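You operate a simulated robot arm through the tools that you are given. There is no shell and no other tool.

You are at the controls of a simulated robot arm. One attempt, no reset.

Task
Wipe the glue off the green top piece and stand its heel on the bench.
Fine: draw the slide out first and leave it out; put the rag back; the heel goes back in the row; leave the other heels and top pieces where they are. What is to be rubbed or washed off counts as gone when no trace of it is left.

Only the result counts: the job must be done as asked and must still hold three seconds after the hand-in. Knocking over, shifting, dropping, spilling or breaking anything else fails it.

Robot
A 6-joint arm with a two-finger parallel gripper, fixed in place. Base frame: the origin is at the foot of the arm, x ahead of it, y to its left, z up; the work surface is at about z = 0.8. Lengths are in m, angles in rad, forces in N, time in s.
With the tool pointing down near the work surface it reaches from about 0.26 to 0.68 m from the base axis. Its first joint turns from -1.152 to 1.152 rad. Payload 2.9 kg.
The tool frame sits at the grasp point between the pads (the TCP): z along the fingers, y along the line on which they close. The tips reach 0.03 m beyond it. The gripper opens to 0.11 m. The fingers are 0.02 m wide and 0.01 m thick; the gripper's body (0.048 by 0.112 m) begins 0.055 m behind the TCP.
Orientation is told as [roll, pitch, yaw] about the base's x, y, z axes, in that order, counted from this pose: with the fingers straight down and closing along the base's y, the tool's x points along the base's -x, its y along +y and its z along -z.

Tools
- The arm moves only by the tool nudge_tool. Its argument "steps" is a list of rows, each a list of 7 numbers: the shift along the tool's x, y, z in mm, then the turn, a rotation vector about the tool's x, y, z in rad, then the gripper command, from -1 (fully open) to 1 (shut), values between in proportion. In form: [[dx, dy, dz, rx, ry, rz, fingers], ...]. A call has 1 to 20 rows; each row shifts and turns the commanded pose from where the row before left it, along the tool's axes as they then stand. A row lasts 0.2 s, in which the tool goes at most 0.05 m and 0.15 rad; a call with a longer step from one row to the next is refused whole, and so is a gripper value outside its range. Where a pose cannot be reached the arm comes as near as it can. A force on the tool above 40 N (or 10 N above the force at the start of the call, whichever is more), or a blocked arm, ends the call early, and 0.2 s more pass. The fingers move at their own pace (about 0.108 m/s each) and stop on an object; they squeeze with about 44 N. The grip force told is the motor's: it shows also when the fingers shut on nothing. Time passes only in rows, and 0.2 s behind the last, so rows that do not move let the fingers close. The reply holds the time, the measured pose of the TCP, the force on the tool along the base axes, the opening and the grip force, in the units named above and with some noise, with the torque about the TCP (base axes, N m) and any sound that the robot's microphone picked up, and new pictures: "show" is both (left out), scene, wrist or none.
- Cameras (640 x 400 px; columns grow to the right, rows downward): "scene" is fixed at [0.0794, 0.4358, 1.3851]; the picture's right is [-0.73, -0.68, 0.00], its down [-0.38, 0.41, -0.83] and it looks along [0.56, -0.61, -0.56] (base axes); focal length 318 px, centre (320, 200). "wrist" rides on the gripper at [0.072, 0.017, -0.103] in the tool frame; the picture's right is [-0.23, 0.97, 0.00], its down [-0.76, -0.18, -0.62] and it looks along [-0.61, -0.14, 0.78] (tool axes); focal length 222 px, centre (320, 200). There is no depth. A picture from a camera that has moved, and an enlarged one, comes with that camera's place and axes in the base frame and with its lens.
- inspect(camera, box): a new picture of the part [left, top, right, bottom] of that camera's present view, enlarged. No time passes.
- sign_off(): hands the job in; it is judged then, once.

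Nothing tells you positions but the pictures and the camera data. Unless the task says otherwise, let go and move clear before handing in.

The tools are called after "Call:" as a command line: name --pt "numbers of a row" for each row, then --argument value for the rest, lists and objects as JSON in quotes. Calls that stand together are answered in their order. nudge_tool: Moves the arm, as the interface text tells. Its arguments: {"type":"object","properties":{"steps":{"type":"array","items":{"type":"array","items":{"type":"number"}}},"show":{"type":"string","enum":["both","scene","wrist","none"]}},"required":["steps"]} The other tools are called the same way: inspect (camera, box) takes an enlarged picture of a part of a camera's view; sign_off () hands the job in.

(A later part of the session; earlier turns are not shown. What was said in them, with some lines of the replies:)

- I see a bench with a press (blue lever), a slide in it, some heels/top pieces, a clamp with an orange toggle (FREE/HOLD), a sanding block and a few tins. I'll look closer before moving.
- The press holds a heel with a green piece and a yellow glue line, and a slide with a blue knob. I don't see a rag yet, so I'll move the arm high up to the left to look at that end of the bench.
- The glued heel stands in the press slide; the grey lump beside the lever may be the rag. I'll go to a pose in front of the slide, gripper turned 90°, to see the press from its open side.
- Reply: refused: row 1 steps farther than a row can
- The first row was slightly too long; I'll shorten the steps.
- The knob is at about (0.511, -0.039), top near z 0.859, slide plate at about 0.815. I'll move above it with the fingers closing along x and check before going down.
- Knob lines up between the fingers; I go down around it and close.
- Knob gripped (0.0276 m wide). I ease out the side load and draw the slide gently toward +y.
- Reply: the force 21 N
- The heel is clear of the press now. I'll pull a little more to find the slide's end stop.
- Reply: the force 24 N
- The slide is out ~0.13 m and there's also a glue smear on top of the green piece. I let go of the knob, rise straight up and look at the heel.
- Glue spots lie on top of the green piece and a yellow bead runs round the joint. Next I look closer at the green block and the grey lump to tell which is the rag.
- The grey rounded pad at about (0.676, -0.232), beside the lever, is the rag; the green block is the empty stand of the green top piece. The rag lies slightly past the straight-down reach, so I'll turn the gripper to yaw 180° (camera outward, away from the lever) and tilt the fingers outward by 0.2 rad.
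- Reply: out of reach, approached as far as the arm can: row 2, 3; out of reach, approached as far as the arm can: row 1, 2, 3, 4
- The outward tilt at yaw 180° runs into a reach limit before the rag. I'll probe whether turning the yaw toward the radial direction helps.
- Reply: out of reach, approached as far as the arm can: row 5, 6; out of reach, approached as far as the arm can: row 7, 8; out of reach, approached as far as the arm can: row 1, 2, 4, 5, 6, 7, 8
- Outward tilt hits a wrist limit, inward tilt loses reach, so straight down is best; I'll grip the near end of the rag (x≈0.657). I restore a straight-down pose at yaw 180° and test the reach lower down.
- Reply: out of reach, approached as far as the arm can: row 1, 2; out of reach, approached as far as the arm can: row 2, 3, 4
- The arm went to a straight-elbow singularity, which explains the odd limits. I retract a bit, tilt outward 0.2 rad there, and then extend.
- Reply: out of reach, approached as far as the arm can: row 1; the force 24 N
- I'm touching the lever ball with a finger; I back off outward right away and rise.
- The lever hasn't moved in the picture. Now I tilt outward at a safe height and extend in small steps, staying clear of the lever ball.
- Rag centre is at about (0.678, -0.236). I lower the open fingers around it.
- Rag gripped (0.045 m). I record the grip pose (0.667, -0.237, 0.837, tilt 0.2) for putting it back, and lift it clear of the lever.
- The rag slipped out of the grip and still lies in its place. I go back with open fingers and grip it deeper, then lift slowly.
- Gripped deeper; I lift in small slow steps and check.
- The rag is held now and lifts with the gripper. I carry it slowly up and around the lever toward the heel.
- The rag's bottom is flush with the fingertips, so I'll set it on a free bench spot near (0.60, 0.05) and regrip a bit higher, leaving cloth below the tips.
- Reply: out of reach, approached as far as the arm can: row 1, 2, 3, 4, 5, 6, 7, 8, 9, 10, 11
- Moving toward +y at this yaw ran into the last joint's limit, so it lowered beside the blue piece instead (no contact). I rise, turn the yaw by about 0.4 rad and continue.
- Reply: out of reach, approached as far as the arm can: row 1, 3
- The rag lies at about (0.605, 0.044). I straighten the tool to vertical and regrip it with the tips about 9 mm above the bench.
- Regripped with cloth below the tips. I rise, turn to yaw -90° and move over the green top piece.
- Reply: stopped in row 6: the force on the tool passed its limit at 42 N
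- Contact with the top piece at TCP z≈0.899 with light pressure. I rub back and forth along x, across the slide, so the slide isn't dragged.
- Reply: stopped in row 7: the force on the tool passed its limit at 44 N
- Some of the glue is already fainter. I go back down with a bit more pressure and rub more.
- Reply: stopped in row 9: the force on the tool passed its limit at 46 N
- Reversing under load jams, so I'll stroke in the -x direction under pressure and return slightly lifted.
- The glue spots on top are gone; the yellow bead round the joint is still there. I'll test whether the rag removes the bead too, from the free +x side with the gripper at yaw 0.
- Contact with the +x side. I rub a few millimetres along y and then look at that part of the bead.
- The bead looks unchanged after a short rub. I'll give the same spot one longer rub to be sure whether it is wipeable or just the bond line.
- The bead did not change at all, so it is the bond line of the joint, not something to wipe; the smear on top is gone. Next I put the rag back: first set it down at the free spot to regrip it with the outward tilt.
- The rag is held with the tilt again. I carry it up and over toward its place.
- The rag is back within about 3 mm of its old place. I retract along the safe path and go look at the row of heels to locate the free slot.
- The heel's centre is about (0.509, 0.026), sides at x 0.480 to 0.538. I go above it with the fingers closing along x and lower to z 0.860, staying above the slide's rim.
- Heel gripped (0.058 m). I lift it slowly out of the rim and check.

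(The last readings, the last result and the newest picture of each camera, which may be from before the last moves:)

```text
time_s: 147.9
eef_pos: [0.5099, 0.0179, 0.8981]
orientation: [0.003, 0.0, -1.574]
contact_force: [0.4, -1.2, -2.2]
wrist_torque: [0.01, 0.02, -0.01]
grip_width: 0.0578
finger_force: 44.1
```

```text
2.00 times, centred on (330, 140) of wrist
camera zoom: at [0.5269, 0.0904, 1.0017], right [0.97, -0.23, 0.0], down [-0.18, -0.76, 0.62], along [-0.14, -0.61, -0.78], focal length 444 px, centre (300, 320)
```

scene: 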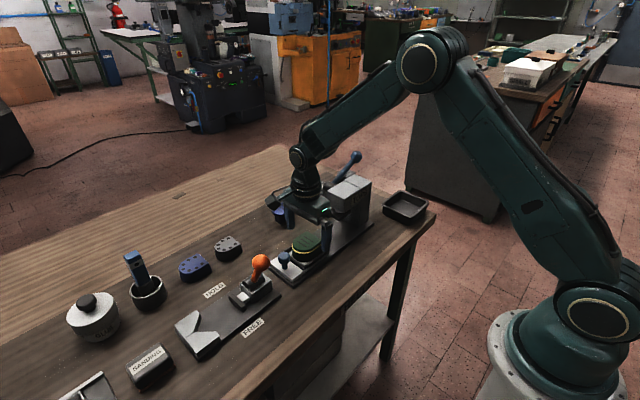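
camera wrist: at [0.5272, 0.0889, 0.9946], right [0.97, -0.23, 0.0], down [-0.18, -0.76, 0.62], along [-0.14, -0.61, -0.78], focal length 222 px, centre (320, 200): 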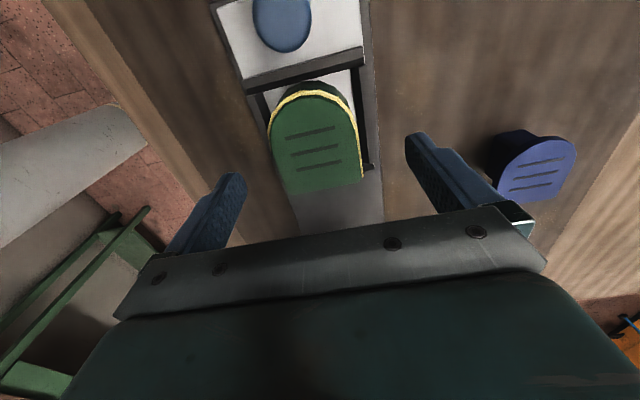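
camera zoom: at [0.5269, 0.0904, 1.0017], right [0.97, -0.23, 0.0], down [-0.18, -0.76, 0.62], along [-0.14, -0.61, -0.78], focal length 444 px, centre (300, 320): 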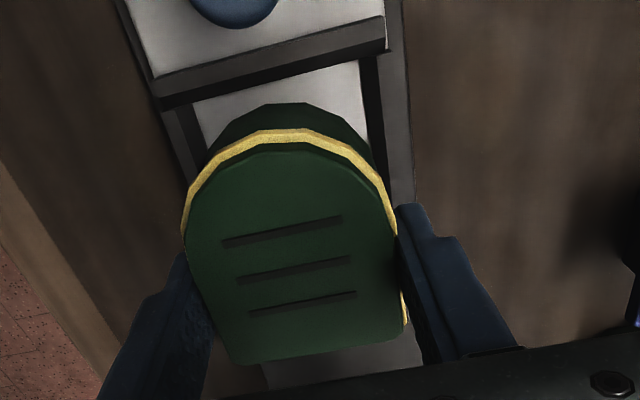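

The heel is out. The grey and blue heels stand at x≈0.665 with flat edges at y≈0.12 and 0.21, so the free slot is around y 0.057; I carry the heel there without turning it.

Call:
nudge_tool --pt "0 0 -15 0 0 0 1" --pt "0 0 -20 0 0 0 1" --pt "0 0 -25 0 0 0 1" --pt "3.8 19.2 0 0 0 0 1" --pt "3.8 19.2 0 0 0 0 1" --pt "3.8 19.2 0 0 0 0 1" --pt "3.8 19.2 0 0 0 0 1" --pt "3.8 19.2 0 0 0 0 1" --pt "3.8 19.2 0 0 0 0 1" --pt "3.8 19.2 0 0 0 0 1" --pt "0 0 0 0 0 0 1" --show "both"

Call:
inspect --camera "scene" --box '[160, 150, 340, 290]'

```text
time_s: 150.3
eef_pos: [0.6435, 0.0441, 0.9592]
orientation: [0.003, -0.002, -1.572]
contact_force: [-0.1, -0.3, -1.0]
wrist_torque: [-0.05, -0.01, -0.03]
grip_width: 0.0578
finger_force: 44.0
camera wrist: at [0.6613, 0.1162, 1.0625], right [0.97, -0.23, 0.0], down [-0.18, -0.76, 0.62], along [-0.14, -0.61, -0.78], focal length 222 px, centre (320, 200)
```

scene: 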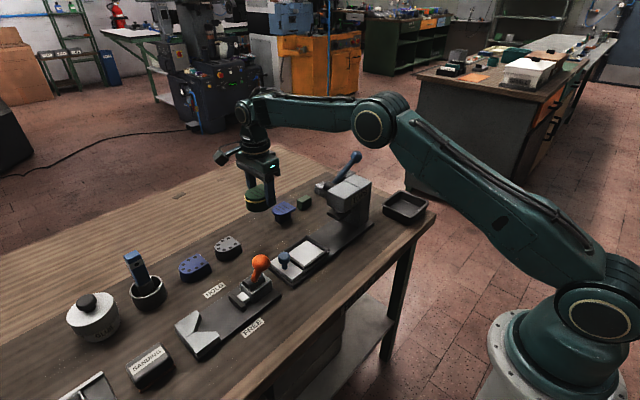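
wrist: 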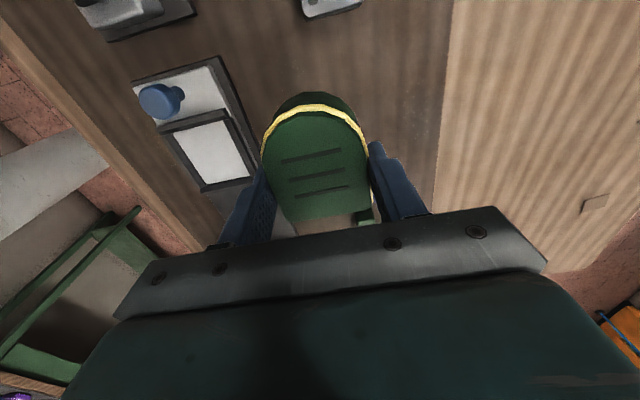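

```text
2.86 times, centred on (250, 220) of scene
camera zoom: at [0.0795, 0.4358, 1.3851], right [-0.73, -0.68, 0.0], down [-0.38, 0.41, -0.83], along [0.56, -0.61, -0.56], focal length 908 px, centre (520, 143)
```

zoom: 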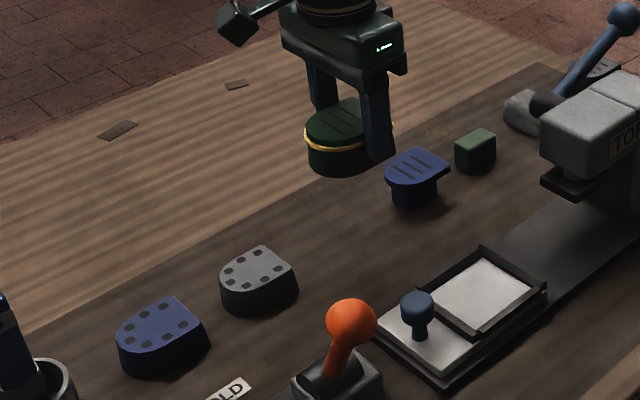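

Call:
nudge_tool --pt "4 18.5 0 0 0 0 1" --pt "0 0 25 0 0 0 1" --pt "0 0 25 0 0 0 1" --pt "0 0 25 0 0 0 1" --pt "0 0 20 0 0 0 1" --pt "0 0 10 0 0 0 1" --pt "0 0 0 0 0 0 1" --show "both"

Call:
inspect --camera "scene" --box '[180, 170, 320, 270]'

```text
time_s: 151.9
eef_pos: [0.6629, 0.0467, 0.8552]
orientation: [0.003, -0.002, -1.573]
contact_force: [0.4, -0.7, -0.9]
wrist_torque: [0.02, -0.01, -0.04]
grip_width: 0.0577
finger_force: 43.9
camera wrist: at [0.6806, 0.1198, 0.9576], right [0.97, -0.23, 0.0], down [-0.18, -0.76, 0.62], along [-0.14, -0.61, -0.78], focal length 222 px, centre (320, 200)
```

scene: 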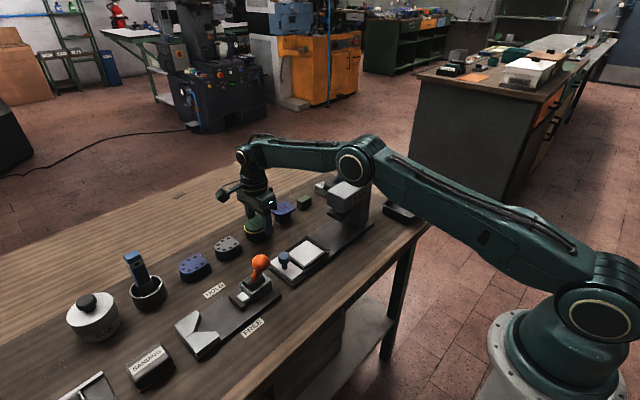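
wrist: 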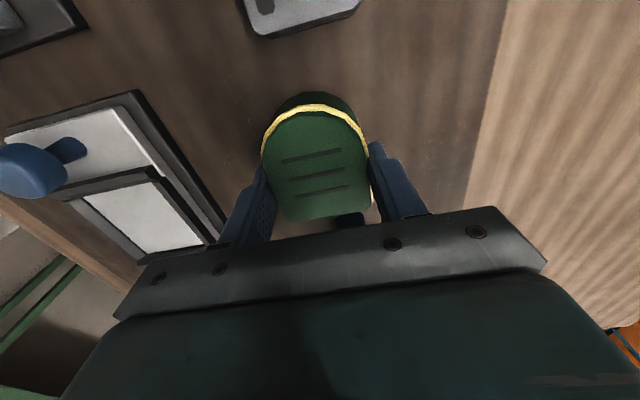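

```text
4.00 times, centred on (250, 220) of scene
camera zoom: at [0.0795, 0.4358, 1.3851], right [-0.73, -0.68, 0.0], down [-0.38, 0.41, -0.83], along [0.56, -0.61, -0.56], focal length 1271 px, centre (600, 120)
```

zoom: 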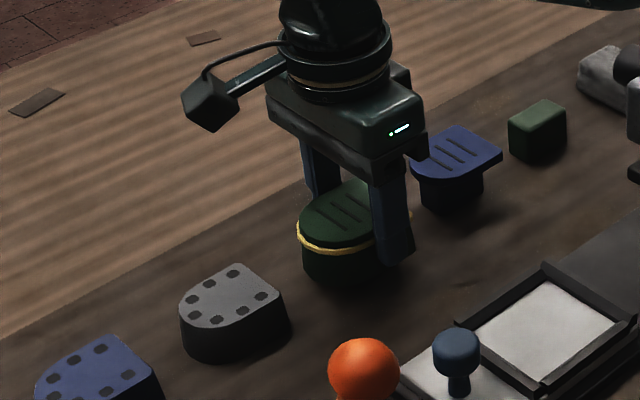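

Call:
nudge_tool --pt "0 0 4 0 0 0 1" --pt "0 0 3 0 0 0 1" --pt "0 0 2 0 0 0 1" --pt "0 0 2 0 0 0 1" --pt "0 0 0 0 0 0 1" --show "none"

```text
time_s: 153.1
eef_pos: [0.6636, 0.0468, 0.8433]
orientation: [0.004, -0.001, -1.574]
contact_force: [-0.1, 0.1, -1.6]
wrist_torque: [-0.05, 0.02, -0.03]
grip_width: 0.0577
finger_force: 44.5
```

Call:
nudge_tool --pt "0 0 1.5 0 0 0 1" --pt "0 0 1.5 0 0 0 1" --pt "0 0 0 0 0 0 1" --show "none"

```text
time_s: 153.9
eef_pos: [0.6631, 0.0475, 0.8402]
orientation: [0.004, -0.001, -1.571]
contact_force: [-0.6, 0.0, -1.4]
wrist_torque: [-0.01, -0.01, 0.0]
grip_width: 0.0579
finger_force: 44.1
```

Call:
nudge_tool --pt "0 0 1.5 0 0 0 1" --pt "0 0 1 0 0 0 1" --pt "0 0 0 0 0 0 1" --show "none"

Call:
inspect --camera "scene" --box '[210, 180, 310, 260]'

```text
time_s: 154.7
eef_pos: [0.6628, 0.0479, 0.8399]
orientation: [0.004, -0.001, -1.571]
contact_force: [-2.0, -0.4, 10.7]
wrist_torque: [0.07, 0.41, 0.04]
grip_width: 0.0578
finger_force: 43.7
```

```text
5.00 times, centred on (260, 220) of scene
camera zoom: at [0.0791, 0.4358, 1.3851], right [-0.73, -0.68, 0.0], down [-0.38, 0.41, -0.83], along [0.56, -0.61, -0.56], focal length 1589 px, centre (620, 100)
```

zoom: 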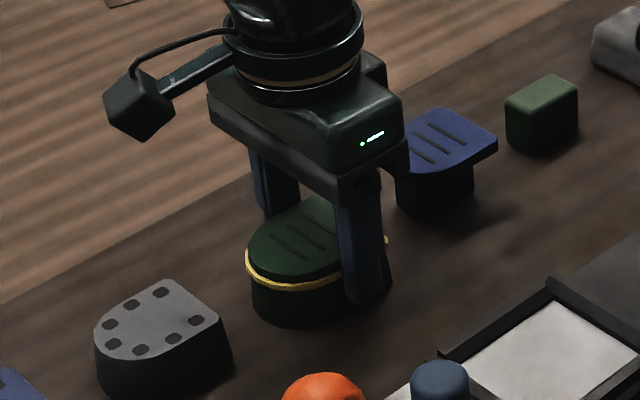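

Contact with the bench (10.7 N). I open the fingers and rise straight up.

Call:
nudge_tool --pt "0 0 -0.8 0 0 0 1" --pt "0 0 0 0 0 0 -0.5" --pt "0 0 0 0 0 0 -0.8" --pt "0 0 0 0 0 0 -0.8" --pt "0 0 -10 0 0 0 -0.8" --pt "0 0 -25 0 0 0 -0.8" --pt "0 0 -40 0 0 0 -0.8" --pt "0 -20 -40 0 0 0 -0.8" --pt "0 -40 -20 0 0 0 -0.8" --pt "0 -45 0 0 0 0 -0.8" --pt "0 0 0 0 0 0 -0.8" --show "both"

Call:
inspect --camera "scene" --box '[160, 170, 360, 290]'

Call:
inspect --camera "scene" --box '[220, 190, 310, 260]'

```text
time_s: 157.1
eef_pos: [0.5546, 0.0476, 0.9748]
orientation: [0.005, -0.001, -1.573]
contact_force: [-1.2, -0.1, 0.4]
wrist_torque: [0.01, 0.01, 0.0]
grip_width: 0.0992
finger_force: 0.1
camera wrist: at [0.572, 0.1185, 1.0778], right [0.97, -0.23, 0.0], down [-0.18, -0.76, 0.62], along [-0.14, -0.61, -0.78], focal length 222 px, centre (320, 200)
```

scene: 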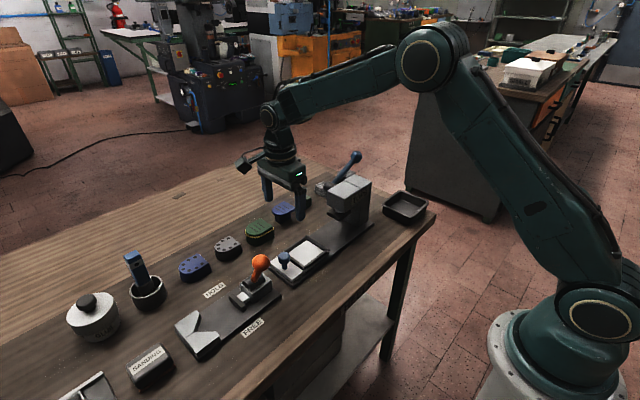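
wrist: 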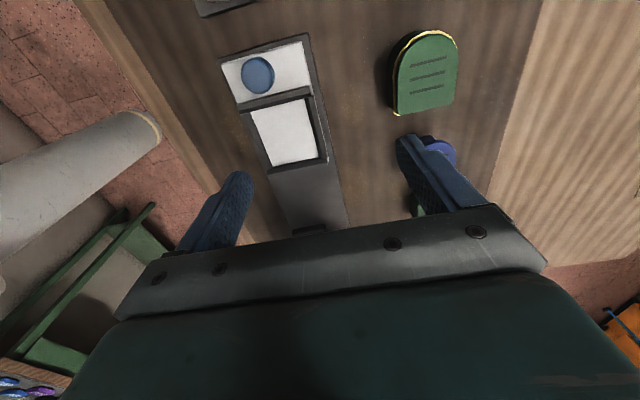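

```text
3.20 times, centred on (260, 230) of scene
camera zoom: at [0.0794, 0.4358, 1.3851], right [-0.73, -0.68, 0.0], down [-0.38, 0.41, -0.83], along [0.56, -0.61, -0.56], focal length 1017 px, centre (512, 104)
```

zoom: 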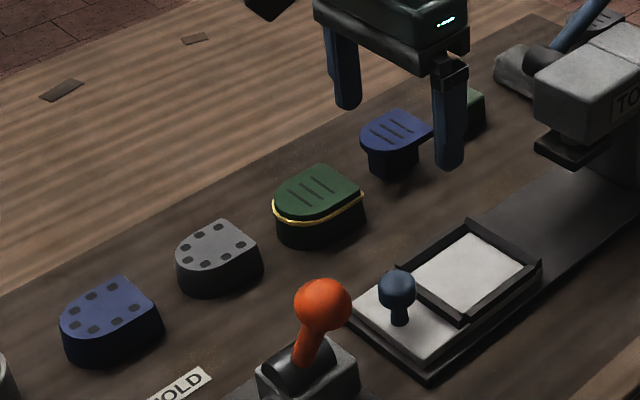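

```text
5.71 times, centred on (265, 225) of scene
camera zoom: at [0.0794, 0.4358, 1.3851], right [-0.73, -0.68, 0.0], down [-0.38, 0.41, -0.83], along [0.56, -0.61, -0.56], focal length 1816 px, centre (634, 57)
```

zoom: 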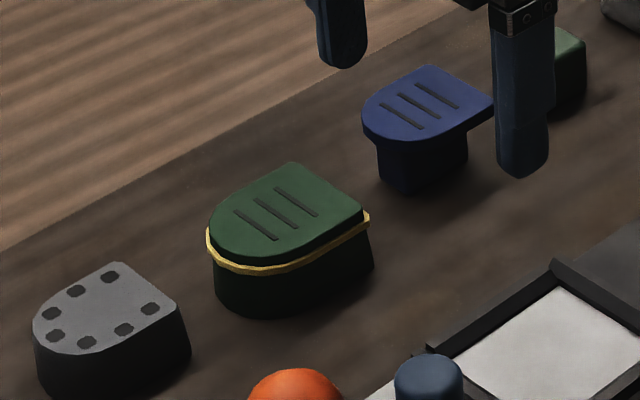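

Call:
inspect --camera "wrist" --box '[380, 20, 480, 130]'

Call:
inspect --camera "scene" --box '[240, 205, 285, 250]'

```text
3.64 times, centred on (430, 75) of wrist
camera zoom: at [0.572, 0.1185, 1.0778], right [0.97, -0.23, 0.0], down [-0.18, -0.76, 0.62], along [-0.14, -0.61, -0.78], focal length 808 px, centre (-80, 654)
```

zoom: 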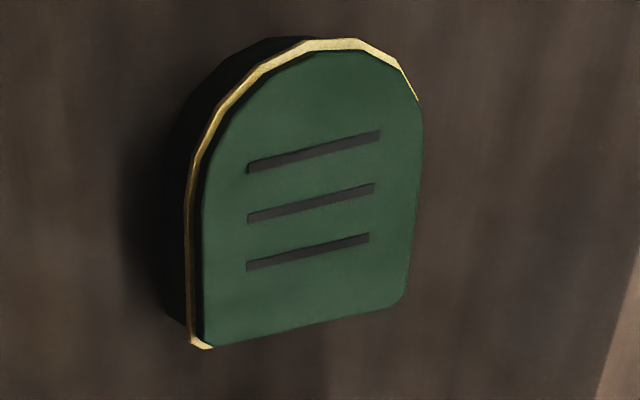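

```text
8.89 times, centred on (262, 228) of scene
camera zoom: at [0.0794, 0.4358, 1.3851], right [-0.73, -0.68, 0.0], down [-0.38, 0.41, -0.83], along [0.56, -0.61, -0.56], focal length 2825 px, centre (831, -44)
```

zoom: 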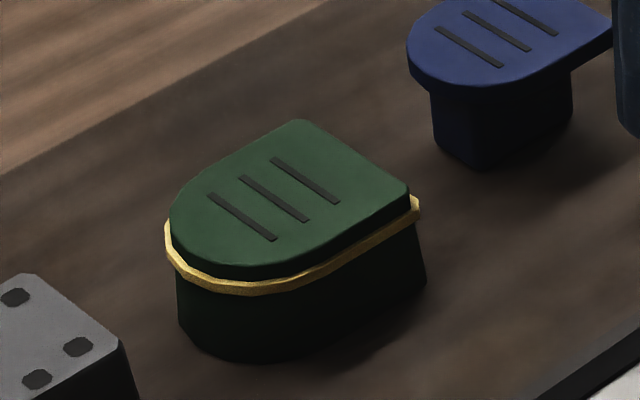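

The heel stands in the row, its top clean, same orientation as the others. I move the arm up clear and check the whole bench once more.

Call:
nudge_tool --pt "0 -20 -40 0 0 0 -0.8" --pt "0 -30 -40 0 0 0 -0.8" --pt "0 -40 -30 0 0 0 -0.8" --pt "0 -40 -30 0 0 0 -0.8" --pt "0 -40 -30 0 0 0 -0.8" --pt "0 0 0 0 0 0 -0.8" --pt "0 0 0 0 0 0 -0.8" --show "both"

Call:
inspect --camera "scene" --box '[240, 140, 440, 290]'

Call:
inspect --camera "scene" --box '[50, 220, 300, 400]'

Call:
inspect --camera "wrist" --box '[340, 20, 560, 200]'

```text
time_s: 158.7
eef_pos: [0.3861, 0.0471, 1.1416]
orientation: [0.003, -0.003, -1.573]
contact_force: [-0.6, 0.5, 0.7]
wrist_torque: [-0.02, 0.0, 0.03]
grip_width: 0.0991
finger_force: 0.0
camera wrist: at [0.4035, 0.1197, 1.246], right [0.97, -0.23, 0.0], down [-0.18, -0.76, 0.62], along [-0.14, -0.61, -0.78], focal length 222 px, centre (320, 200)
```

scene: 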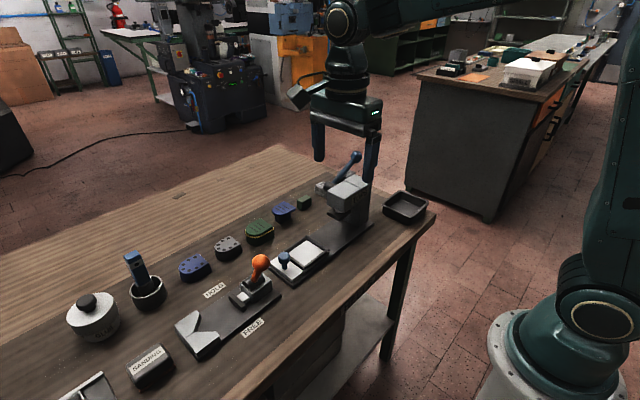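
wrist: 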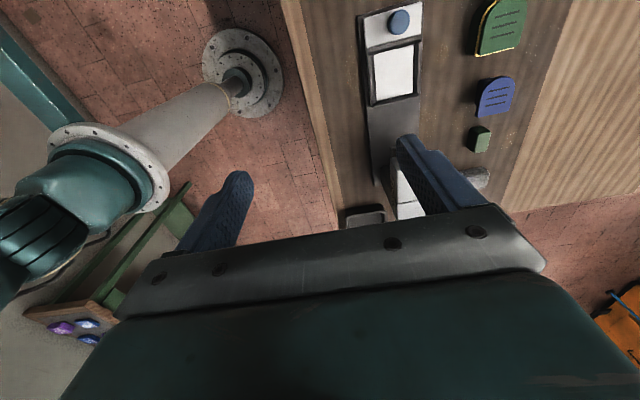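

```text
2.67 times, centred on (340, 215) of scene
camera zoom: at [0.0794, 0.4358, 1.3851], right [-0.73, -0.68, 0.0], down [-0.38, 0.41, -0.83], along [0.56, -0.61, -0.56], focal length 848 px, centre (267, 160)
```

zoom: 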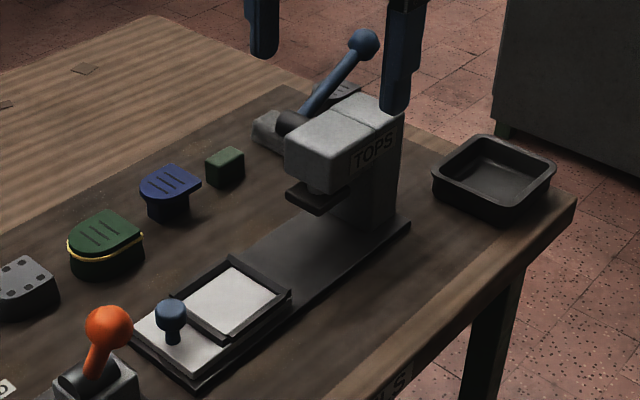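

```text
2.22 times, centred on (175, 310) of scene
camera zoom: at [0.0794, 0.4358, 1.3851], right [-0.73, -0.68, 0.0], down [-0.38, 0.41, -0.83], along [0.56, -0.61, -0.56], focal length 706 px, centre (642, -44)
```

zoom: 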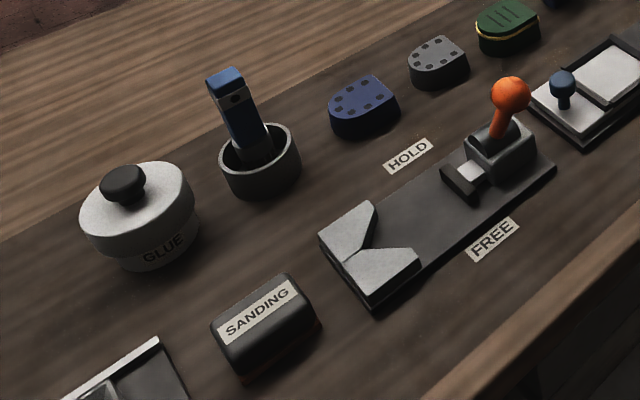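

```text
2.22 times, centred on (450, 110) of wrist
camera zoom: at [0.4035, 0.1197, 1.246], right [0.97, -0.23, 0.0], down [-0.18, -0.76, 0.62], along [-0.14, -0.61, -0.78], focal length 494 px, centre (31, 400)
```

zoom: 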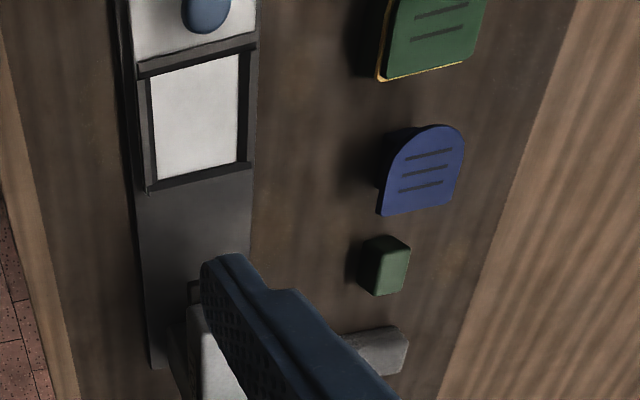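

Everything else is where it was: the slide is out, the rag is back, and the green-topped heel stands clean in the row with the arm clear. I hand in.

Call:
sign_off

```text
The job is handed in.
```

I wiped the glue smear off the top of the green piece and stood its heel in the row, next to the grey heel and facing the same way. I've handed the job in, but no verdict has come back yet.

- **Slide:** I drew it out first, about 0.13 m, and left it out.
- **Glue:** no spots show on the top in the close-up pictures. A yellow line still runs round the joint between the heel and the top piece. I rubbed part of it with the rag and it did not change, so I took it to be the bond line and left it. If it counts as glue to be removed, that part is not done.
- **Rag:** it is back within about 3 mm of where it lay. It slipped once on the first lift but stayed in place. I also set it down twice on a free spot on the bench to change my grip.
- **Other things:** a finger touched the press lever's ball with about 23 N while I was reaching for the rag. The lever, the other heels and the top pieces look unmoved in the pictures.
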